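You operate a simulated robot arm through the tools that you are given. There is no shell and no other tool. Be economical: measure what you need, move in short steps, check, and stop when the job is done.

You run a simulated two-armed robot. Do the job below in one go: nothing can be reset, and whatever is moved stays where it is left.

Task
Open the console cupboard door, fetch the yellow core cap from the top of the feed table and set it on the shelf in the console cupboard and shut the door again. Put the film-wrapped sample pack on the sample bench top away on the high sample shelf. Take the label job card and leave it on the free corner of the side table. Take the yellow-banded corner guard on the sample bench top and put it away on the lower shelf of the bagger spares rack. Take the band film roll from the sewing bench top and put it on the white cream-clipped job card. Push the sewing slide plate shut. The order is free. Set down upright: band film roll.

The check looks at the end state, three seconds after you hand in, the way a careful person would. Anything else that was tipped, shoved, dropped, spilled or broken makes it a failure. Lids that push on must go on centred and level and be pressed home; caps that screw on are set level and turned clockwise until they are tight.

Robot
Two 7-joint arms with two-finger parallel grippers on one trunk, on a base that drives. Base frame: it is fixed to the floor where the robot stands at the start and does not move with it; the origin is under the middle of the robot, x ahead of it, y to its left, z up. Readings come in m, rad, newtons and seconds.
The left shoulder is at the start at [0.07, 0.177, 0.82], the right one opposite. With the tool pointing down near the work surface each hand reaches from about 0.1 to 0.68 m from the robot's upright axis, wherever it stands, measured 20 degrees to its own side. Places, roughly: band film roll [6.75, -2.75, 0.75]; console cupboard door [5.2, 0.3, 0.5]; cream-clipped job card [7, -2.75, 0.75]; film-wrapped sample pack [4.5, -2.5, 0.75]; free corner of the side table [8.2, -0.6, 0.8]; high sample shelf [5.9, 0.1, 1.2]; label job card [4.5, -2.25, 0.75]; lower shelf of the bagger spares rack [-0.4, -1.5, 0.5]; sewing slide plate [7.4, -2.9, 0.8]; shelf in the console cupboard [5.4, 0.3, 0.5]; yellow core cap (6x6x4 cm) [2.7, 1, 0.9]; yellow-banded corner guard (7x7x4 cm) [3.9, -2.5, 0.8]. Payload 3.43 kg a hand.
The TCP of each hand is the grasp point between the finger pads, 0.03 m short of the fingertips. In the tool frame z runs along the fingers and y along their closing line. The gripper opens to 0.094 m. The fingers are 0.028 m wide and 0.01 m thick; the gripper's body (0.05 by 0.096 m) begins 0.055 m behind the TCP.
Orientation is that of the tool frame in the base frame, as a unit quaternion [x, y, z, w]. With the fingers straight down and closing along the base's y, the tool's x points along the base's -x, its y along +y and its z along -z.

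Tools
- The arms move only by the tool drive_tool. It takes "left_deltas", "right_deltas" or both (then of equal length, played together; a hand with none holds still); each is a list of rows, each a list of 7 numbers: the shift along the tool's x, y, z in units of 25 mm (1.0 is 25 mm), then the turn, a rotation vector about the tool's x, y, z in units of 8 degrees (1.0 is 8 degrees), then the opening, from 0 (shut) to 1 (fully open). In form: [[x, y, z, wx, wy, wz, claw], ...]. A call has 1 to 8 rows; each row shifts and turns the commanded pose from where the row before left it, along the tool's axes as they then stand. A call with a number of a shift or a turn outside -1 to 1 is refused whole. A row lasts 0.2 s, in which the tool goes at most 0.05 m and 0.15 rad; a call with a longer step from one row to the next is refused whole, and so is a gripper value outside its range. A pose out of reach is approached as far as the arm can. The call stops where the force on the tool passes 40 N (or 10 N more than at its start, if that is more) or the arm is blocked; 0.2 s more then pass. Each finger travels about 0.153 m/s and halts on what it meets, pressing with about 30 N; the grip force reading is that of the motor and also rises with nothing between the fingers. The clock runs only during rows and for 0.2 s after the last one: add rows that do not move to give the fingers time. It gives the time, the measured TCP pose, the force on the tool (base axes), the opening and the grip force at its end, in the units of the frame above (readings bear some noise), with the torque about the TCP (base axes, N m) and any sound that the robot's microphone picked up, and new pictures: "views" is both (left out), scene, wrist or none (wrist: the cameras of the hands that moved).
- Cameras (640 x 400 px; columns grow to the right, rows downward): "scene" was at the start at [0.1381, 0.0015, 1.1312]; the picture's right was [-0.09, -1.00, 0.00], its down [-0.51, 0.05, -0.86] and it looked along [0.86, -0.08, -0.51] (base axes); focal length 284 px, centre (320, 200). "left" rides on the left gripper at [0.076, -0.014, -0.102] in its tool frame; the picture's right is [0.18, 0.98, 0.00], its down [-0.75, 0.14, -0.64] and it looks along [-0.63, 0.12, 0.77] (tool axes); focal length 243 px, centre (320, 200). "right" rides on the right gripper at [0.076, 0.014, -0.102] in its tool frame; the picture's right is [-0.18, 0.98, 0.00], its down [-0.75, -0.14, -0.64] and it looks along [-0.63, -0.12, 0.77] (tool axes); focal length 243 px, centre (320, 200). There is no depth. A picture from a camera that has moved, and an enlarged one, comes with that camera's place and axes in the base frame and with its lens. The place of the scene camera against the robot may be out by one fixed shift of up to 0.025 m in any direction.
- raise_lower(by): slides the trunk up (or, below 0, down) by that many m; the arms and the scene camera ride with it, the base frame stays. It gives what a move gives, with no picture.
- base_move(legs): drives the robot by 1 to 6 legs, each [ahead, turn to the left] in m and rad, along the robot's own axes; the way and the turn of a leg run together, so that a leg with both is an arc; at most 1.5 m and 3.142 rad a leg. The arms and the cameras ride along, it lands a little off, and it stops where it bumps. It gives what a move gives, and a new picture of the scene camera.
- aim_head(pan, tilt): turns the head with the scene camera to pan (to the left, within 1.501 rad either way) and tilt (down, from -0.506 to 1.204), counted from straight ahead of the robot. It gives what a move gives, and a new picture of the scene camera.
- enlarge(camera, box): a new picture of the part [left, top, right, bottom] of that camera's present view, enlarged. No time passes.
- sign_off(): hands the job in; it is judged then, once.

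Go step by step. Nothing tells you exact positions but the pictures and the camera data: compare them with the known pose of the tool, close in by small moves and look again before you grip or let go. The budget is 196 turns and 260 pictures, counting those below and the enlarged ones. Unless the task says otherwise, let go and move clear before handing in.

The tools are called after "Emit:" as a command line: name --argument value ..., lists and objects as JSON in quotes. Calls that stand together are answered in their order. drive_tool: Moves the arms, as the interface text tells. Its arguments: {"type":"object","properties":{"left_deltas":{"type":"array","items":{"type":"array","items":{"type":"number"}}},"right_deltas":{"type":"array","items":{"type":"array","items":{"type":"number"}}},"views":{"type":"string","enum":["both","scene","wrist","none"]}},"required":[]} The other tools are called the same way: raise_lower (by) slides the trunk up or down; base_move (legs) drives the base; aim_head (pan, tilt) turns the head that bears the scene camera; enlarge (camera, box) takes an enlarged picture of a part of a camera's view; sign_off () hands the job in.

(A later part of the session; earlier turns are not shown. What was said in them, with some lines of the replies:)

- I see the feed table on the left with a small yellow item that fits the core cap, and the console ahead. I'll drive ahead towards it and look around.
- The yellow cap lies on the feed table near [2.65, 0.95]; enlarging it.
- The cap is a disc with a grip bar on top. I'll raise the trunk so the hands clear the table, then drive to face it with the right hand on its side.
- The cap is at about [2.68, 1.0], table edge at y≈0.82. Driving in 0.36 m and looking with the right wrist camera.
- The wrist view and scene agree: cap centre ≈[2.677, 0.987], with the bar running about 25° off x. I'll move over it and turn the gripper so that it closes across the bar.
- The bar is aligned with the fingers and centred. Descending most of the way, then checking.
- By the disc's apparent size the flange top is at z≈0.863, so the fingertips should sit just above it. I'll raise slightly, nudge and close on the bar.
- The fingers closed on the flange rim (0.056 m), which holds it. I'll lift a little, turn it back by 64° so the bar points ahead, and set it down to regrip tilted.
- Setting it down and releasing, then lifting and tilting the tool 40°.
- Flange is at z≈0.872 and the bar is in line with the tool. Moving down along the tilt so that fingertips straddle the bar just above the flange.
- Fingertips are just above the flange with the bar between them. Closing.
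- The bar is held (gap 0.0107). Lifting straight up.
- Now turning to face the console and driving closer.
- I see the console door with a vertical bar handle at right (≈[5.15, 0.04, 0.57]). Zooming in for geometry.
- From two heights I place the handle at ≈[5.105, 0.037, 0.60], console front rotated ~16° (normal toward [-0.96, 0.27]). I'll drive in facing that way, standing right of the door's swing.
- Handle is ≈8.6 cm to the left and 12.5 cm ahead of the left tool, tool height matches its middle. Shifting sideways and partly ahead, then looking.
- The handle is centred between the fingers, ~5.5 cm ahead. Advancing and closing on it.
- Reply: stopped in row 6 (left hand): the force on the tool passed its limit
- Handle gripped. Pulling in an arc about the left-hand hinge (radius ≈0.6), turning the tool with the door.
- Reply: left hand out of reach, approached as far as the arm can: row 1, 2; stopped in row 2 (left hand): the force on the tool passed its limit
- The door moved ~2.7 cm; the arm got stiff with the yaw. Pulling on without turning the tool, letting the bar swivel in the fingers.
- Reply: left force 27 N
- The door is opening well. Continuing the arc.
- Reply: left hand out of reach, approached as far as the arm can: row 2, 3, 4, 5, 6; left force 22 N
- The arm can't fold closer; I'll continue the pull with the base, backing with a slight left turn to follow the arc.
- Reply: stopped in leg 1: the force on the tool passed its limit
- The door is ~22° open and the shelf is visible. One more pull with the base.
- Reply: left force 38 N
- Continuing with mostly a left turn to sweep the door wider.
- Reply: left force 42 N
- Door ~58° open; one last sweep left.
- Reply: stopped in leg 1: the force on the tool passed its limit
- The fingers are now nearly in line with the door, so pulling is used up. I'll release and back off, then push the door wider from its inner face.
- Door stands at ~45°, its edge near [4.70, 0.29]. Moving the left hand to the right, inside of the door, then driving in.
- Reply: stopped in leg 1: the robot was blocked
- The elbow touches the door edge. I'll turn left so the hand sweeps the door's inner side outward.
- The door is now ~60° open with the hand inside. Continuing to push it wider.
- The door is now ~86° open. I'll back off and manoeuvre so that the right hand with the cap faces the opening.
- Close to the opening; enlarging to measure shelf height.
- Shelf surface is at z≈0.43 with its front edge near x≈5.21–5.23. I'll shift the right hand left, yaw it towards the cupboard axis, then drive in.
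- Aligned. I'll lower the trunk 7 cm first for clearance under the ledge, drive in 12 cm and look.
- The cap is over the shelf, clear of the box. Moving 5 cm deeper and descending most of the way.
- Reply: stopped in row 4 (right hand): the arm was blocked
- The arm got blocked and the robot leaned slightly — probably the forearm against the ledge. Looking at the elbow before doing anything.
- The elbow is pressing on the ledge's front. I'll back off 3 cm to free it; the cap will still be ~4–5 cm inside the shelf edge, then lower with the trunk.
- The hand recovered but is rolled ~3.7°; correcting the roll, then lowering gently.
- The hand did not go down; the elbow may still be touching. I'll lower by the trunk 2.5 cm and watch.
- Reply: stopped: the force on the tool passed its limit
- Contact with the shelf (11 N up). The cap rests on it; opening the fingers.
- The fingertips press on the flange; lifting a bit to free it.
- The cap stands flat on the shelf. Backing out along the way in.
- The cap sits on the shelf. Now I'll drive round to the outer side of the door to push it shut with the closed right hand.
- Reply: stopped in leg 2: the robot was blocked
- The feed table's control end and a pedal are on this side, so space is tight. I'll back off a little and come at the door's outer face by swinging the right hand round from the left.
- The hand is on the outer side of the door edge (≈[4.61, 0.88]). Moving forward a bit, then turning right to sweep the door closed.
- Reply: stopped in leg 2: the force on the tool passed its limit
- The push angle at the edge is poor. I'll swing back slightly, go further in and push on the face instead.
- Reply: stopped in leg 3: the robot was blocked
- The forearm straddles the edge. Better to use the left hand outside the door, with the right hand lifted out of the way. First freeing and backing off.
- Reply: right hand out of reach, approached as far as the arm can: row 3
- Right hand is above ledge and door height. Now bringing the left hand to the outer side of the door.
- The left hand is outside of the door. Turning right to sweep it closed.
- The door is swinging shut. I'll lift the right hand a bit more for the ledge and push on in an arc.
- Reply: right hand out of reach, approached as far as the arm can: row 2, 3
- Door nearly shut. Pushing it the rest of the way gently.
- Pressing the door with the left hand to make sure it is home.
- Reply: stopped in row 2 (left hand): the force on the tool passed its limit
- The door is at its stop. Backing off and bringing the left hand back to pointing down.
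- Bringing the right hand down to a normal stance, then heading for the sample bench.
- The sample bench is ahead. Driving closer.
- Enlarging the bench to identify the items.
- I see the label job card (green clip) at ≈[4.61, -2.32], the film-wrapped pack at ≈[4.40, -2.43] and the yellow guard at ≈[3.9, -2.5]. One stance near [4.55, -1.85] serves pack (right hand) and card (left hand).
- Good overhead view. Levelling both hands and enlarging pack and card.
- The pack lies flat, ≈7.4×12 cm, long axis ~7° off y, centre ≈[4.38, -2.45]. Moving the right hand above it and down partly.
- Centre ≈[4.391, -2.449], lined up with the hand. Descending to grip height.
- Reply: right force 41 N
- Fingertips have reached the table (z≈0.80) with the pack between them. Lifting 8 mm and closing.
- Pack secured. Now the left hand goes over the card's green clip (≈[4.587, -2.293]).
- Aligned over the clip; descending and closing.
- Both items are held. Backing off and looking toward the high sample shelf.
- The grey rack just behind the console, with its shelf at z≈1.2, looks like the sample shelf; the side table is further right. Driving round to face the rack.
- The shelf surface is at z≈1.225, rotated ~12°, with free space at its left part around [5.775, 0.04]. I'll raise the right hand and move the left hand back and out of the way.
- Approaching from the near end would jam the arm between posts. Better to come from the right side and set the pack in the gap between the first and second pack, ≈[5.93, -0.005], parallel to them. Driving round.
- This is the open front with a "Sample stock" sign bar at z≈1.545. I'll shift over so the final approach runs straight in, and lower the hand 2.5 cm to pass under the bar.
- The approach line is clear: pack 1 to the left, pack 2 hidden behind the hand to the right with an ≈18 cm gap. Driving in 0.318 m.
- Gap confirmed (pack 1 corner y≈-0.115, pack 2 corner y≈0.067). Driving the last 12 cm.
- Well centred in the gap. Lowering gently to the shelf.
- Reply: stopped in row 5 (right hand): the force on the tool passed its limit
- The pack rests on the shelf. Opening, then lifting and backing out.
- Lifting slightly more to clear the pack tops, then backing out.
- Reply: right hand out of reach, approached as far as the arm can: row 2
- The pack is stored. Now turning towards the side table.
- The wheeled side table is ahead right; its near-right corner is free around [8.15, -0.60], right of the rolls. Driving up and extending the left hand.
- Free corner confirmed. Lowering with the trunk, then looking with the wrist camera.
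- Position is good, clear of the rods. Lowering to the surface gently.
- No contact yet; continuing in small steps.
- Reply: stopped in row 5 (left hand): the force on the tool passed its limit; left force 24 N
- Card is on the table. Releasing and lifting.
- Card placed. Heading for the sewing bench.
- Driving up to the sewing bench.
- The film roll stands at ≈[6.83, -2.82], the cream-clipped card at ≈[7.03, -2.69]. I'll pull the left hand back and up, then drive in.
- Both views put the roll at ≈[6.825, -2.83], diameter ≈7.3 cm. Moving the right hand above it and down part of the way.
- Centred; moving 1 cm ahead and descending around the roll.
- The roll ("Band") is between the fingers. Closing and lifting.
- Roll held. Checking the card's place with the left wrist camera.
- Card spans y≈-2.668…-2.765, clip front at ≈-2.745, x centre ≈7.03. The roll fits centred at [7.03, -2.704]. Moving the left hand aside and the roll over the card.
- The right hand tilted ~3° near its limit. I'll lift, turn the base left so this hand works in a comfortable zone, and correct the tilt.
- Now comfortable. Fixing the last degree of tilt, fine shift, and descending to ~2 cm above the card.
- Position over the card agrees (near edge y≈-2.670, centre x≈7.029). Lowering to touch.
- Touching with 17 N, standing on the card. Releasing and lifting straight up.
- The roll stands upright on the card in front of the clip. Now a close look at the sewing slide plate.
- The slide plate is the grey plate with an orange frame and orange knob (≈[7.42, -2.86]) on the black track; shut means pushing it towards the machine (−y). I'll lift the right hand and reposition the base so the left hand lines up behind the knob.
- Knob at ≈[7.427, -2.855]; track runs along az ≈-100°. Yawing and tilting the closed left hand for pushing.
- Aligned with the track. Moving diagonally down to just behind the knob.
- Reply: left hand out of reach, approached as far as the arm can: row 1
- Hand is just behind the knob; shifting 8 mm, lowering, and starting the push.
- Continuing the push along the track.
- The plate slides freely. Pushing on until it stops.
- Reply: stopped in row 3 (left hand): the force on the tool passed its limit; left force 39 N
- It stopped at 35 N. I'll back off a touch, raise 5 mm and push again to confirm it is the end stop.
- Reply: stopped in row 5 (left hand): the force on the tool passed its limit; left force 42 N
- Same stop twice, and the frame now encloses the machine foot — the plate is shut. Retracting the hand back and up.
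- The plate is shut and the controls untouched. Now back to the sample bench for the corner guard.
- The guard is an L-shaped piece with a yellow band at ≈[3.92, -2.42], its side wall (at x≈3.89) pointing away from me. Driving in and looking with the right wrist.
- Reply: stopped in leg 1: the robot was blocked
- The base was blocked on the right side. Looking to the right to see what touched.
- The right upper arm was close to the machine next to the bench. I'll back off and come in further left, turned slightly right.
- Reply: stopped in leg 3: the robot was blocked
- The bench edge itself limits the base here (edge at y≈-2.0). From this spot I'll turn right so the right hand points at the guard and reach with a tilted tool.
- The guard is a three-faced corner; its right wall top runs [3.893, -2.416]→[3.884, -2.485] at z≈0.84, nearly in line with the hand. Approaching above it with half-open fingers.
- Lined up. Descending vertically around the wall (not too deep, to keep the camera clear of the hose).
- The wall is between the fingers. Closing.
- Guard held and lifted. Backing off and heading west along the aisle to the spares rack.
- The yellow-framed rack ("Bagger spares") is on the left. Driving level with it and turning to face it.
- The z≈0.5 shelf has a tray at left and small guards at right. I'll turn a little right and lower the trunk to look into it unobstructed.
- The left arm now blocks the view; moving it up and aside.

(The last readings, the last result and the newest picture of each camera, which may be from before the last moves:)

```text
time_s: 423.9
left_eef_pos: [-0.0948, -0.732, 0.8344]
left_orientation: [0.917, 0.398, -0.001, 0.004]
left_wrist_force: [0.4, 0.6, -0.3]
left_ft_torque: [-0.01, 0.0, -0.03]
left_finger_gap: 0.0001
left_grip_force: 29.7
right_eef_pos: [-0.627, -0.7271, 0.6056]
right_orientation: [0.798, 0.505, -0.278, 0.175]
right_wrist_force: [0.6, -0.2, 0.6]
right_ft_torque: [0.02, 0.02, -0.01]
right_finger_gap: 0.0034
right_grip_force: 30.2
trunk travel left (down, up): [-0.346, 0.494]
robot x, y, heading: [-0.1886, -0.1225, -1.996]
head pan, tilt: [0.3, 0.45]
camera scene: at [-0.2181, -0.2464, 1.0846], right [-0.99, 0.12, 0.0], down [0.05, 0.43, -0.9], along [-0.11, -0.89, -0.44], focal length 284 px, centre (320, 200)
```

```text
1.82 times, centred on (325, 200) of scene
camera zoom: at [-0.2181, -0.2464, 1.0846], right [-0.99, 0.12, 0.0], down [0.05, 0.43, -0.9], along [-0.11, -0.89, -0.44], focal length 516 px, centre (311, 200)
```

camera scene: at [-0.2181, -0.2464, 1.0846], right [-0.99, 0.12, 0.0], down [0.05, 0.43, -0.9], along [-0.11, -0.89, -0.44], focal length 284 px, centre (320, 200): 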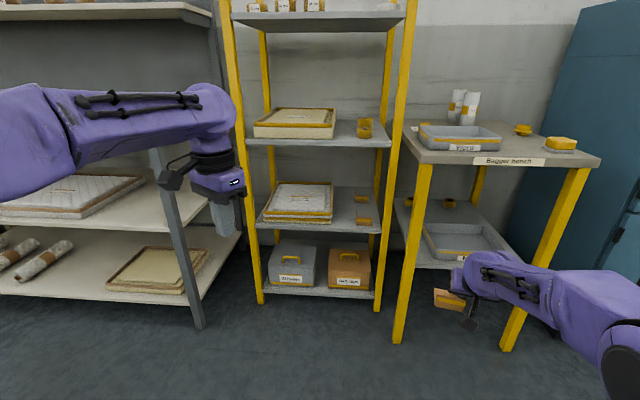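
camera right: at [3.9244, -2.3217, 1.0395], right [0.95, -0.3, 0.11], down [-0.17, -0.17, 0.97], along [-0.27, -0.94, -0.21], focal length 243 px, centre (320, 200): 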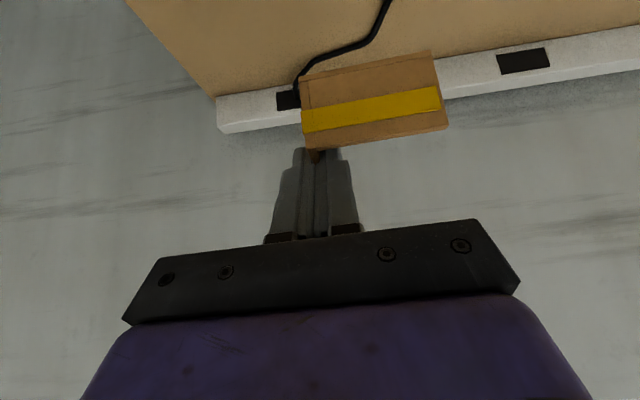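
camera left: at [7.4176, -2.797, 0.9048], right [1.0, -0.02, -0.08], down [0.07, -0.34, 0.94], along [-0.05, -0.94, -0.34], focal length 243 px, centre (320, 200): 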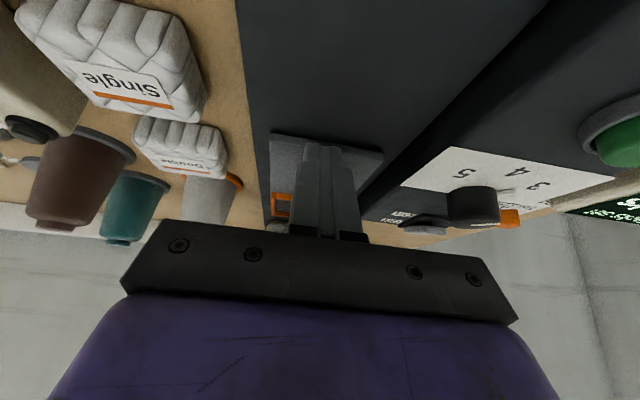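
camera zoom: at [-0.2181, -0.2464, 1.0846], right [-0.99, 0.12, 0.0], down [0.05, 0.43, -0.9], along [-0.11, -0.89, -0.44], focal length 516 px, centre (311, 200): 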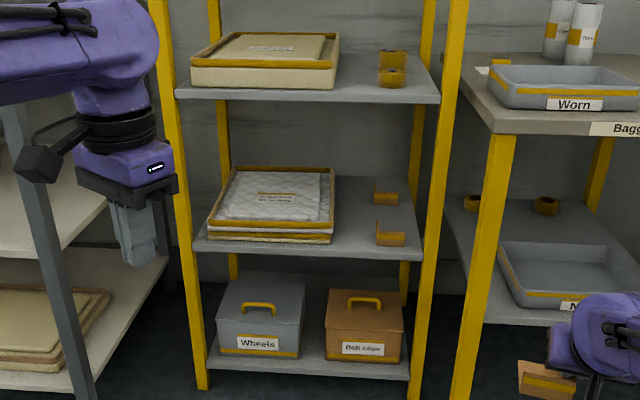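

The z≈0.46–0.5 shelf has a ~10 cm free strip between the tray and the two other guards. I'll pull the left hand in and line the robot up with the strip (rack axis ≈ -100.6°).

Emit:
drive_tool --left_deltas '[[1, 0, -0.6, 0, 0, 0, 0], [1, 0, -0.6, 0, 0, 0, 0], [1, 0, -0.6, 0, 0, 0, 0], [1, 0, -0.6, 0, 0, 0, 0], [1, 0, -0.6, 0, 0, 0, 0], [1, 0, -0.6, 0, 0, 0, 0], [1, 0, -0.6, 0, 0, 0, 0], [1, 0, -0.6, 0, 0, 0, 0]]' --views "none"

Emit:
base_move --legs '[[0, 0.545], [0.18, 0], [0, -0.286]]'

Emit:
enlarge --camera "right" --box '[0, 0, 640, 400]'

```text
time_s: 425.6
left_eef_pos: [0.0443, -0.5902, 0.9538]
left_orientation: [0.917, 0.399, -0.005, -0.001]
left_wrist_force: [-0.7, 1.4, 0.2]
left_ft_torque: [0.0, 0.01, -0.03]
left_finger_gap: 0.0003
left_grip_force: 29.8
left hand out of reach, approached as far as the arm can: row 8
right_eef_pos: [-0.6261, -0.7259, 0.6067]
right_orientation: [0.799, 0.504, -0.278, 0.176]
right_wrist_force: [-0.1, -0.4, 0.0]
right_ft_torque: [-0.01, -0.03, 0.02]
right_finger_gap: 0.0038
right_grip_force: 29.5
trunk travel left (down, up): [-0.346, 0.494]
robot x, y, heading: [-0.1847, -0.1184, -1.99]
head pan, tilt: [0.3, 0.45]
```

```text
time_s: 429.7
left_eef_pos: [0.1968, -0.6807, 0.9536]
left_orientation: [0.848, 0.53, -0.004, 0.0]
left_wrist_force: [0.1, -0.7, 0.0]
left_ft_torque: [-0.01, 0.01, -0.03]
left_finger_gap: 0.0001
left_grip_force: 30.1
right_eef_pos: [-0.4035, -1.0054, 0.6062]
right_orientation: [0.717, 0.616, -0.248, 0.213]
right_wrist_force: [-0.1, 0.0, 0.3]
right_ft_torque: [0.04, -0.02, 0.03]
right_finger_gap: 0.0036
right_grip_force: 30.2
trunk travel left (down, up): [-0.346, 0.494]
robot x, y, heading: [-0.1575, -0.2956, -1.701]
head pan, tilt: [0.3, 0.45]
camera scene: at [-0.1509, -0.4257, 1.0846], right [-0.99, -0.17, 0.0], down [-0.07, 0.43, -0.9], along [0.15, -0.89, -0.44], focal length 284 px, centre (320, 200)
```

scene: 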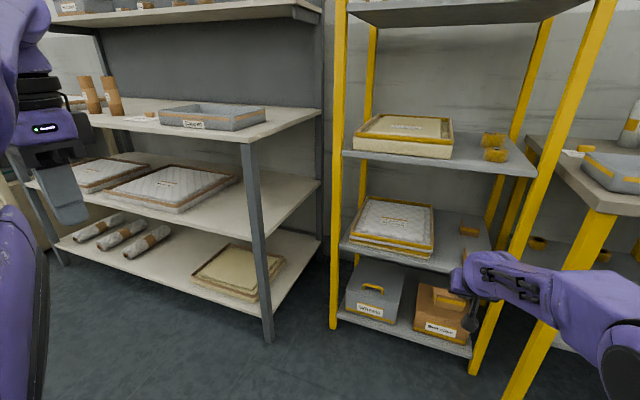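

```text
1.00 times, centred on (320, 200) of right
camera zoom: at [-0.3717, -0.8852, 0.6387], right [0.95, -0.29, 0.11], down [-0.17, -0.17, 0.97], along [-0.26, -0.94, -0.21], focal length 243 px, centre (320, 200)
```

zoom: 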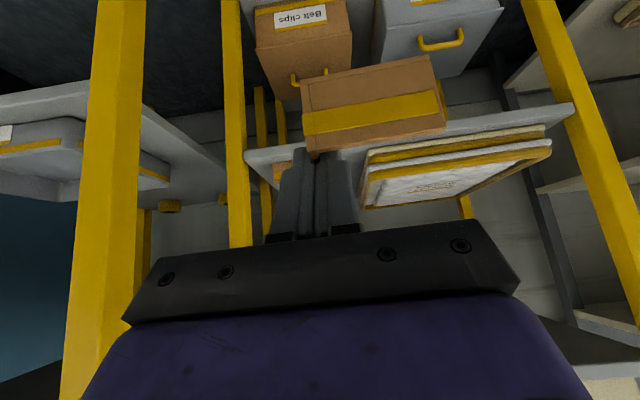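

Emit:
aim_head --pan 0 --tilt 0.55

Emit:
enlarge --camera "scene" --box '[220, 120, 440, 300]'

```text
time_s: 430.5
left_eef_pos: [0.1986, -0.6807, 0.9521]
left_orientation: [0.848, 0.53, -0.005, -0.001]
left_wrist_force: [0.3, -0.4, -0.3]
left_ft_torque: [-0.01, 0.01, -0.02]
left_finger_gap: 0.0001
left_grip_force: 29.7
right_eef_pos: [-0.4048, -1.0054, 0.6061]
right_orientation: [0.716, 0.616, -0.249, 0.214]
right_wrist_force: [-0.1, -0.3, -0.5]
right_ft_torque: [0.01, -0.02, 0.02]
right_finger_gap: 0.0037
right_grip_force: 29.9
trunk travel left (down, up): [-0.346, 0.494]
robot x, y, heading: [-0.1587, -0.3006, -1.702]
head pan, tilt: [0.0, 0.55]
camera scene: at [-0.1776, -0.4241, 1.0755], right [-0.99, 0.13, 0.0], down [0.07, 0.52, -0.85], along [-0.11, -0.85, -0.52], focal length 284 px, centre (320, 200)
```

scene: 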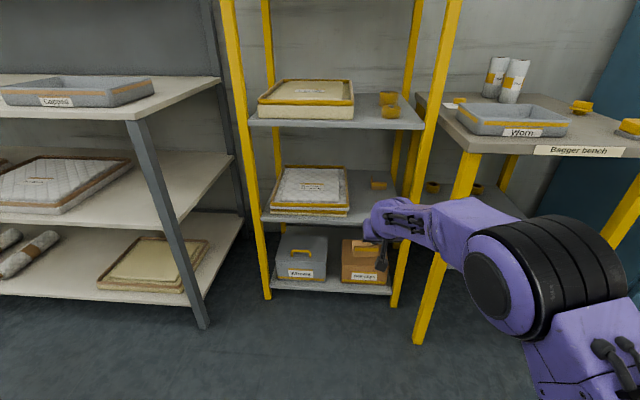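

```text
2.22 times, centred on (330, 210) of scene
camera zoom: at [-0.1776, -0.4241, 1.0755], right [-0.99, 0.13, 0.0], down [0.07, 0.52, -0.85], along [-0.11, -0.85, -0.52], focal length 631 px, centre (298, 178)
```

zoom: 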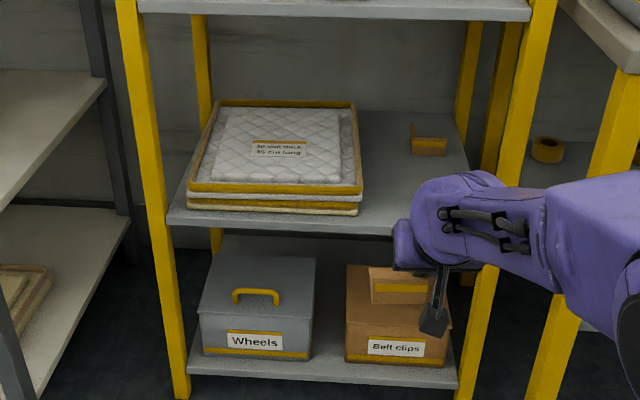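

Shelf z≈0.44, strip between tray corner (x≈-0.40) and front guard (x≈-0.507). Turning slightly, lowering 4 cm and driving in the first 20 cm.

Emit:
raise_lower --by -0.04

Emit:
base_move --legs '[[0, -0.035], [0.22, 0]]'

Emit:
enlarge --camera "right" --box '[0, 0, 640, 400]'

Emit:
enlarge --camera "scene" --box '[260, 150, 440, 300]'

```text
time_s: 431.3
left_eef_pos: [0.1998, -0.6811, 0.9123]
left_orientation: [0.848, 0.53, -0.006, -0.001]
left_wrist_force: [-0.8, 0.0, -0.6]
left_ft_torque: [-0.02, 0.03, -0.01]
left_finger_gap: 0.0003
left_grip_force: 30.2
right_eef_pos: [-0.4044, -1.005, 0.5665]
right_orientation: [0.716, 0.616, -0.249, 0.214]
right_wrist_force: [1.1, 0.0, 0.2]
right_ft_torque: [-0.03, 0.0, -0.02]
right_finger_gap: 0.0037
right_grip_force: 29.8
trunk travel left (down, up): [-0.306, 0.534]
robot x, y, heading: [-0.1563, -0.2938, -1.699]
head pan, tilt: [0.0, 0.55]
```

```text
time_s: 433.3
left_eef_pos: [0.1502, -0.9033, 0.9116]
left_orientation: [0.857, 0.515, -0.005, -0.001]
left_wrist_force: [-0.4, 0.2, 0.8]
left_ft_torque: [0.0, -0.01, 0.0]
left_finger_gap: 0.0
left_grip_force: 30.2
right_eef_pos: [-0.4635, -1.2056, 0.5658]
right_orientation: [0.728, 0.602, -0.253, 0.208]
right_wrist_force: [-0.1, -1.2, -0.4]
right_ft_torque: [0.02, 0.0, -0.01]
right_finger_gap: 0.0035
right_grip_force: 30.5
trunk travel left (down, up): [-0.306, 0.534]
robot x, y, heading: [-0.1938, -0.503, -1.741]
head pan, tilt: [0.0, 0.55]
camera scene: at [-0.2174, -0.6341, 1.0354], right [-0.99, 0.16, 0.0], down [0.09, 0.52, -0.85], along [-0.14, -0.84, -0.52], focal length 284 px, centre (320, 200)
```

scene: 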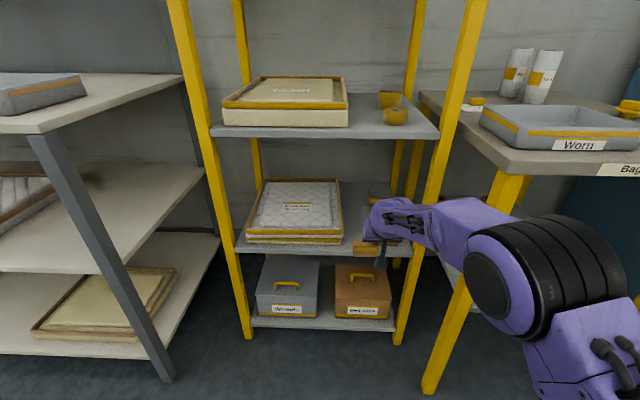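

```text
1.00 times, centred on (320, 200) of right
camera zoom: at [-0.427, -1.0875, 0.5984], right [0.94, -0.32, 0.11], down [-0.17, -0.16, 0.97], along [-0.3, -0.93, -0.21], focal length 243 px, centre (320, 200)
```

zoom: 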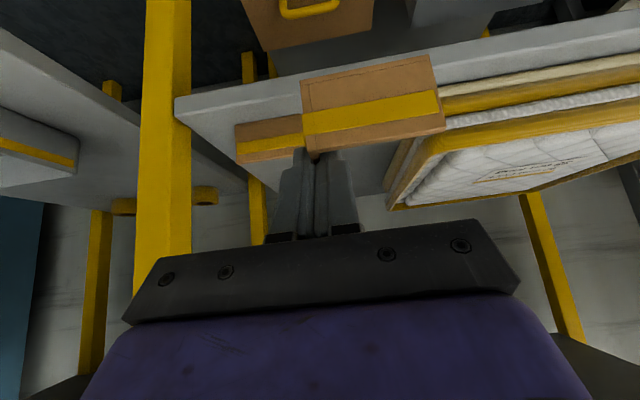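

```text
2.67 times, centred on (350, 225) of scene
camera zoom: at [-0.2174, -0.6341, 1.0354], right [-0.99, 0.16, 0.0], down [0.09, 0.52, -0.85], along [-0.14, -0.84, -0.52], focal length 757 px, centre (240, 133)
```

zoom: 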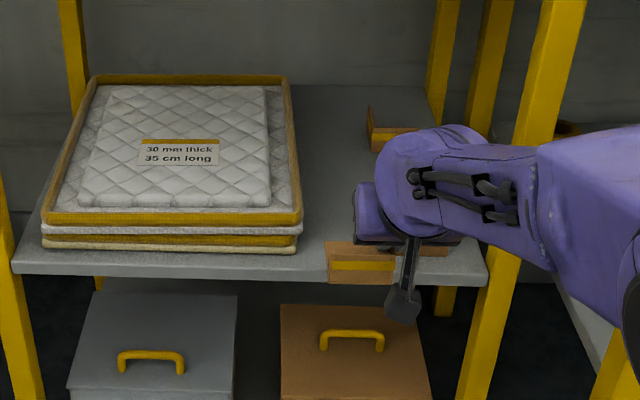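

The strip measures ≈12 cm here (guard end x≈-0.522, tray x≈-0.403). Driving the last 15.6 cm in.

Emit:
base_move --legs '[[0.156, 0]]'

Emit:
enlarge --camera "right" --box '[0, 0, 640, 400]'

Emit:
enlarge --camera "scene" --box '[260, 150, 440, 300]'

```text
time_s: 434.7
left_eef_pos: [0.1256, -1.0568, 0.9115]
left_orientation: [0.856, 0.517, -0.005, -0.001]
left_wrist_force: [-0.4, 0.0, -0.5]
left_ft_torque: [0.04, 0.01, 0.01]
left_finger_gap: 0.0002
left_grip_force: 30.2
right_eef_pos: [-0.4878, -1.3617, 0.564]
right_orientation: [0.726, 0.604, -0.252, 0.209]
right_wrist_force: [-0.3, -0.5, -0.4]
right_ft_torque: [0.02, -0.04, 0.0]
right_finger_gap: 0.0037
right_grip_force: 29.9
trunk travel left (down, up): [-0.306, 0.534]
robot x, y, heading: [-0.2128, -0.6593, -1.731]
head pan, tilt: [0.0, 0.55]
camera scene: at [-0.2423, -0.7887, 1.0354], right [-0.99, 0.16, 0.0], down [0.08, 0.52, -0.85], along [-0.14, -0.84, -0.52], focal length 284 px, centre (320, 200)
```

scene: 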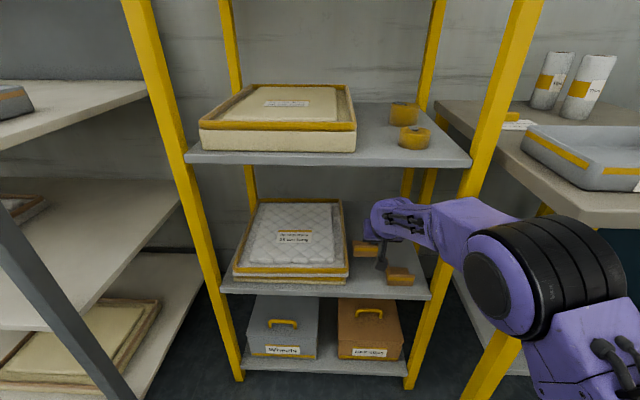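

```text
1.00 times, centred on (320, 200) of right
camera zoom: at [-0.4506, -1.2427, 0.5983], right [0.94, -0.32, 0.11], down [-0.17, -0.17, 0.97], along [-0.29, -0.93, -0.21], focal length 243 px, centre (320, 200)
```

zoom: 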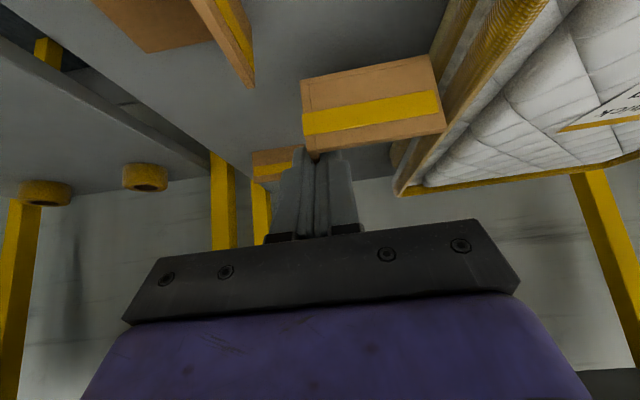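

```text
2.67 times, centred on (350, 225) of scene
camera zoom: at [-0.2423, -0.7887, 1.0354], right [-0.99, 0.16, 0.0], down [0.08, 0.52, -0.85], along [-0.14, -0.84, -0.52], focal length 757 px, centre (240, 133)
```

zoom: 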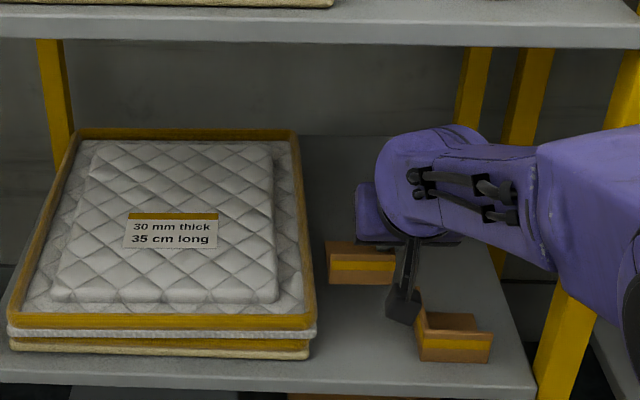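

Both sides are clear. Lowering the guard to the shelf.

Emit:
drive_tool --right_deltas '[[0.4, 0, 0.5, 0, 0, 0, 0], [0.4, 0, 0.5, 0, 0, 0, 0], [0.3, 0, 0.38, 0, 0, 0, 0], [0.15, 0, 0.19, 0, 0, 0, 0], [0.15, 0, 0.19, 0, 0, 0, 0], [0.15, 0, 0.19, 0, 0, 0, 0], [0.15, 0, 0.19, 0, 0, 0, 0], [0.15, 0, 0.19, 0, 0, 0, 0]]' --views "wrist"

Emit:
enlarge --camera "scene" --box '[260, 150, 440, 300]'

```text
time_s: 436.0
left_eef_pos: [0.1277, -1.0548, 0.9124]
left_orientation: [0.857, 0.516, -0.007, -0.002]
left_wrist_force: [0.2, 0.7, 0.2]
left_ft_torque: [0.0, -0.01, 0.04]
left_finger_gap: 0.0
left_grip_force: 30.1
right_eef_pos: [-0.4896, -1.3656, 0.5222]
right_orientation: [0.724, 0.599, -0.263, 0.218]
right_wrist_force: [-0.2, -1.7, 15.6]
right_ft_torque: [0.11, -0.07, -0.03]
right_finger_gap: 0.0037
right_grip_force: 30.5
trunk travel left (down, up): [-0.306, 0.534]
robot x, y, heading: [-0.2204, -0.656, -1.738]
head pan, tilt: [0.0, 0.55]
stopped in row 6 (right hand): the force on the tool passed its limit (the readings are from after the stop); the commanded pose is now the measured one
camera right: at [-0.4515, -1.2456, 0.5517], right [0.94, -0.32, 0.12], down [-0.17, -0.14, 0.98], along [-0.3, -0.94, -0.18], focal length 243 px, centre (320, 200)
```

right: 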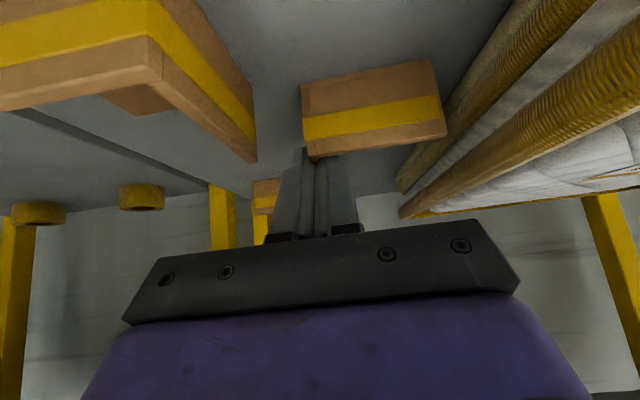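

```text
2.67 times, centred on (350, 225) of scene
camera zoom: at [-0.2414, -0.7859, 1.0357], right [-0.99, 0.16, 0.0], down [0.08, 0.51, -0.85], along [-0.14, -0.84, -0.52], focal length 757 px, centre (240, 133)
```

zoom: 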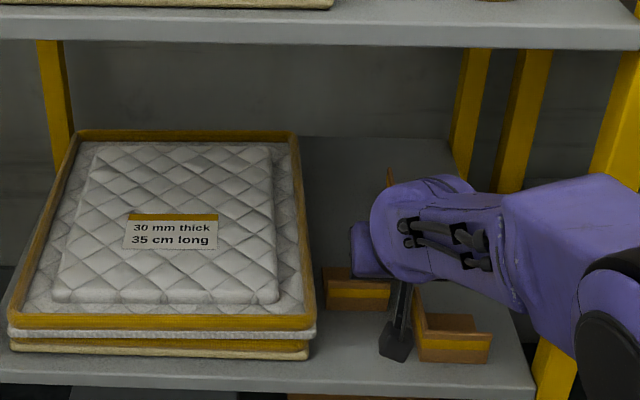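

Contact through the guard (15 N, little torque): it is on the shelf. Opening slightly and lifting.

Emit:
drive_tool --right_deltas '[[0, 0, 0, 0, 0, 0, 0.15], [0, 0, 0, 0, 0, 0, 0.22], [0, 0, 0, 0, 0, 0, 0.22], [-0.3, 0, -0.4, 0, 0, 0, 0.22], [-0.62, 0, -0.783, 0, 0, 0, 0.22], [-0.62, 0, -0.783, 0, 0, 0, 0.22]]' --views "wrist"

Emit:
enlarge --camera "scene" --box '[260, 150, 440, 300]'

```text
time_s: 437.4
left_eef_pos: [0.1262, -1.0554, 0.9118]
left_orientation: [0.856, 0.517, -0.007, -0.001]
left_wrist_force: [-0.1, 0.5, 0.3]
left_ft_torque: [0.01, 0.0, 0.02]
left_finger_gap: 0.0001
left_grip_force: 30.0
right_eef_pos: [-0.4878, -1.3634, 0.5788]
right_orientation: [0.725, 0.602, -0.258, 0.216]
right_wrist_force: [0.3, 0.3, -0.6]
right_ft_torque: [0.0, -0.01, 0.0]
right_finger_gap: 0.0207
right_grip_force: 0.0
trunk travel left (down, up): [-0.306, 0.534]
robot x, y, heading: [-0.2184, -0.6605, -1.728]
head pan, tilt: [0.0, 0.55]
camera right: at [-0.4503, -1.2448, 0.6096], right [0.94, -0.32, 0.12], down [-0.17, -0.15, 0.97], along [-0.3, -0.94, -0.19], focal length 243 px, centre (320, 200)
```

right: 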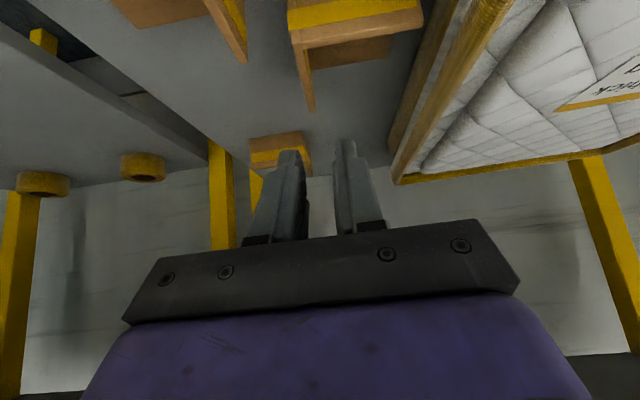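

```text
2.67 times, centred on (350, 225) of scene
camera zoom: at [-0.2421, -0.7875, 1.0355], right [-0.99, 0.16, 0.0], down [0.08, 0.52, -0.85], along [-0.14, -0.84, -0.52], focal length 757 px, centre (240, 133)
```

zoom: 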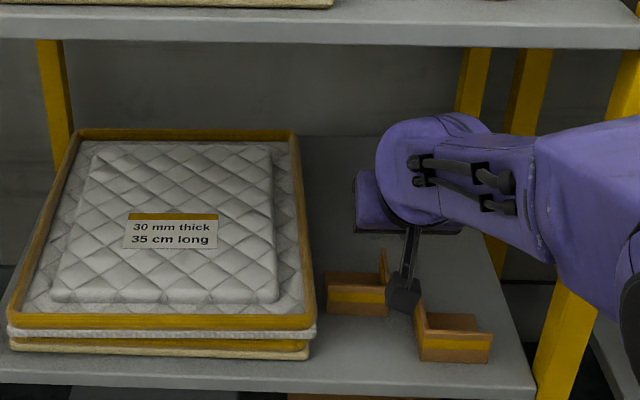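

The guard stands on the shelf between tray and the other guards. Backing out, then a last look at the console door.

Emit:
base_move --legs '[[-0.5, 0]]'

Emit:
raise_lower --by 0.4

Emit:
enlarge --camera "scene" --box '[220, 150, 440, 340]'

```text
time_s: 440.3
left_eef_pos: [0.204, -0.5745, 0.9125]
left_orientation: [0.859, 0.512, -0.006, -0.001]
left_wrist_force: [0.1, -0.3, -0.3]
left_ft_torque: [-0.03, -0.01, 0.02]
left_finger_gap: 0.0
left_grip_force: 29.3
right_eef_pos: [-0.4127, -0.8748, 0.5778]
right_orientation: [0.728, 0.597, -0.26, 0.213]
right_wrist_force: [0.2, 0.7, -0.1]
right_ft_torque: [0.02, 0.01, -0.02]
right_finger_gap: 0.0206
right_grip_force: 0.1
trunk travel left (down, up): [-0.306, 0.534]
robot x, y, heading: [-0.1384, -0.1753, -1.743]
head pan, tilt: [0.0, 0.55]
camera scene: at [-0.162, -0.3017, 1.0356], right [-0.99, 0.17, 0.0], down [0.09, 0.51, -0.85], along [-0.15, -0.84, -0.52], focal length 284 px, centre (320, 200)
```

scene: 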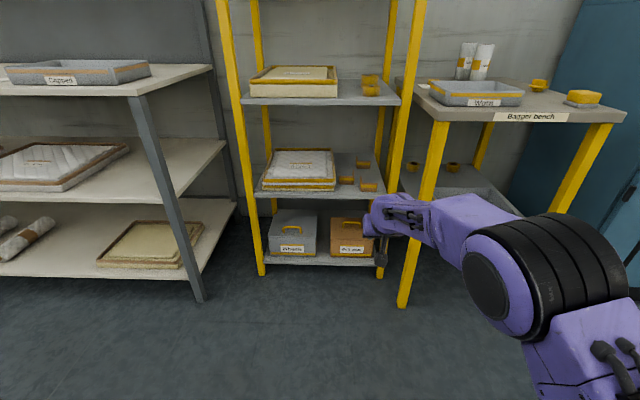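

```text
time_s: 444.1
left_eef_pos: [0.2046, -0.5754, 1.3117]
left_orientation: [0.859, 0.512, -0.006, -0.002]
left_wrist_force: [-1.1, 0.3, 0.4]
left_ft_torque: [-0.02, 0.02, -0.03]
left_finger_gap: 0.0002
left_grip_force: 30.1
right_eef_pos: [-0.4134, -0.8758, 0.9775]
right_orientation: [0.728, 0.597, -0.26, 0.214]
right_wrist_force: [-0.5, 0.6, 0.0]
right_ft_torque: [0.03, -0.01, 0.0]
right_finger_gap: 0.0207
right_grip_force: 0.0
trunk travel left (down, up): [-0.706, 0.134]
robot x, y, heading: [-0.1375, -0.174, -1.741]
head pan, tilt: [0.0, 0.55]
```

```text
2.11 times, centred on (330, 245) of scene
camera zoom: at [-0.162, -0.3023, 1.4355], right [-0.99, 0.17, 0.0], down [0.09, 0.52, -0.85], along [-0.15, -0.84, -0.52], focal length 598 px, centre (299, 105)
```

zoom: 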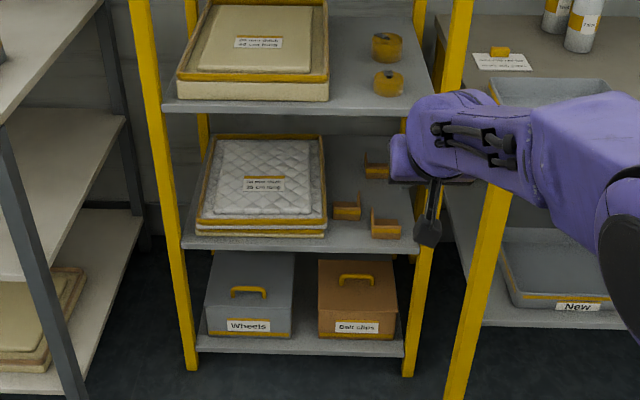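

Guard is in place. Driving back along the aisle for a last look at the console door.

Emit:
base_move --legs '[[0, 1.741], [1.5, 0], [1.5, 0], [1.2, -0.1]]'

Emit:
aim_head --pan 0.4 --tilt 0.5

Emit:
enlarge --camera "scene" --box '[160, 100, 480, 330]'

```text
time_s: 468.3
left_eef_pos: [4.387, 0.1148, 1.3118]
left_orientation: [0.207, 0.978, -0.005, 0.003]
left_wrist_force: [0.7, 0.0, 0.4]
left_ft_torque: [0.03, 0.02, -0.01]
left_finger_gap: 0.0
left_grip_force: 30.4
right_eef_pos: [4.7347, -0.4764, 0.978]
right_orientation: [0.055, 0.94, -0.019, 0.335]
right_wrist_force: [0.4, 0.1, -0.6]
right_ft_torque: [-0.02, 0.0, -0.01]
right_finger_gap: 0.0206
right_grip_force: 0.1
trunk travel left (down, up): [-0.706, 0.134]
robot x, y, heading: [4.0128, -0.255, -0.093]
head pan, tilt: [0.0, 0.55]
camera scene: at [4.1516, -0.2596, 1.4356], right [-0.09, -1.0, 0.0], down [-0.52, 0.05, -0.85], along [0.85, -0.08, -0.52], focal length 284 px, centre (320, 200)
```

scene: 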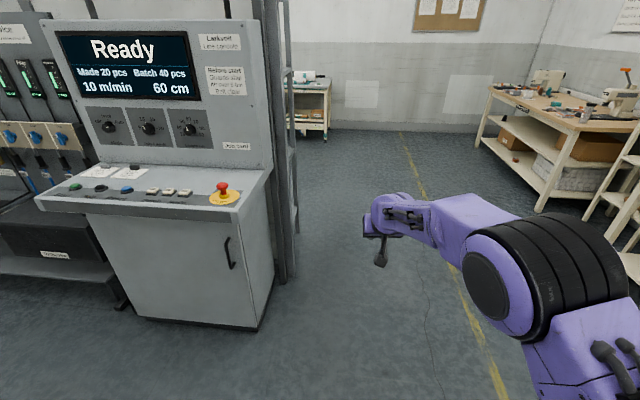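

```text
time_s: 469.2
left_eef_pos: [4.3876, 0.1146, 1.3114]
left_orientation: [0.207, 0.978, -0.007, 0.003]
left_wrist_force: [-0.4, 1.2, -0.9]
left_ft_torque: [0.0, 0.01, 0.0]
left_finger_gap: 0.0
left_grip_force: 30.5
right_eef_pos: [4.7358, -0.4764, 0.9792]
right_orientation: [0.055, 0.94, -0.02, 0.336]
right_wrist_force: [-0.5, 0.8, 0.3]
right_ft_torque: [-0.03, -0.02, 0.02]
right_finger_gap: 0.0204
right_grip_force: 0.1
trunk travel left (down, up): [-0.706, 0.134]
robot x, y, heading: [4.0138, -0.2592, -0.095]
head pan, tilt: [0.4, 0.499]
camera scene: at [4.1491, -0.2239, 1.4401], right [0.3, -0.95, 0.0], down [-0.46, -0.14, -0.88], along [0.84, 0.27, -0.48], focal length 284 px, centre (320, 200)
```

scene: 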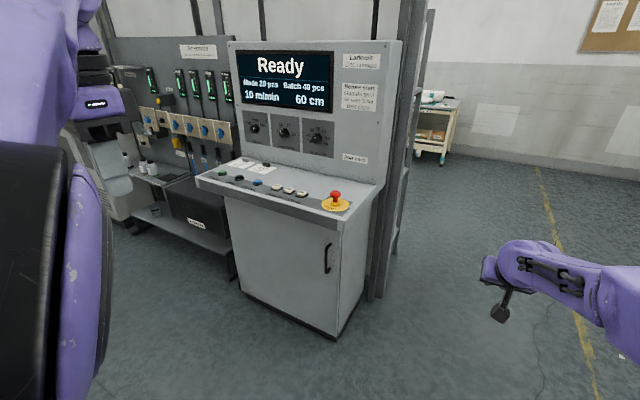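

```text
1.74 times, centred on (320, 215) of scene
camera zoom: at [4.1491, -0.2239, 1.4401], right [0.3, -0.95, 0.0], down [-0.46, -0.14, -0.88], along [0.84, 0.27, -0.48], focal length 494 px, centre (320, 174)
```

zoom: 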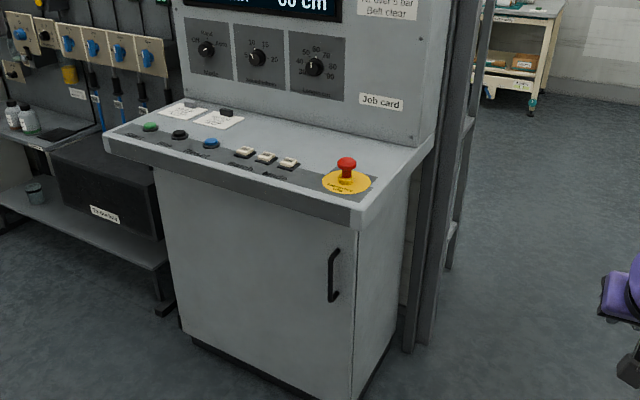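

The door is flush and shut, the yellow cap is inside, and all other items were seen in their places. Both hands are empty and clear, so I'm handing in.

Emit:
sign_off

```text
The job is handed in.
```

I finished all six parts of the job and handed in with both hands empty and clear.

- **Yellow core cap:** it sits on the shelf in the console cupboard, and the door is shut. A last look showed the door flush.
- **Film-wrapped sample pack:** it lies on the high sample shelf, in the gap between two other packs.
- **Label job card:** it is on the free near-right corner of the side table.
- **Yellow-banded corner guard:** it stands on the z ≈ 0.5 shelf of the bagger spares rack, beside the two guards already there. I took that as the lower shelf; there is also a bottom shelf with toolboxes at about z 0.2.
- **Band film roll:** it stands upright on the cream-clipped job card, just in front of the clip.
- **Sewing slide plate:** it is pushed home; two pushes stopped at the same point.

**Contacts on the way:**
- The robot's elbow pressed on the console ledge.
- The arm touched the cupboard door edge while I was opening and closing it.
- The base bumped the sample bench edge.
- The robot was blocked once at the feed table's control end.

I saw nothing shift in the pictures after these, but I did not go back to check the feed table.
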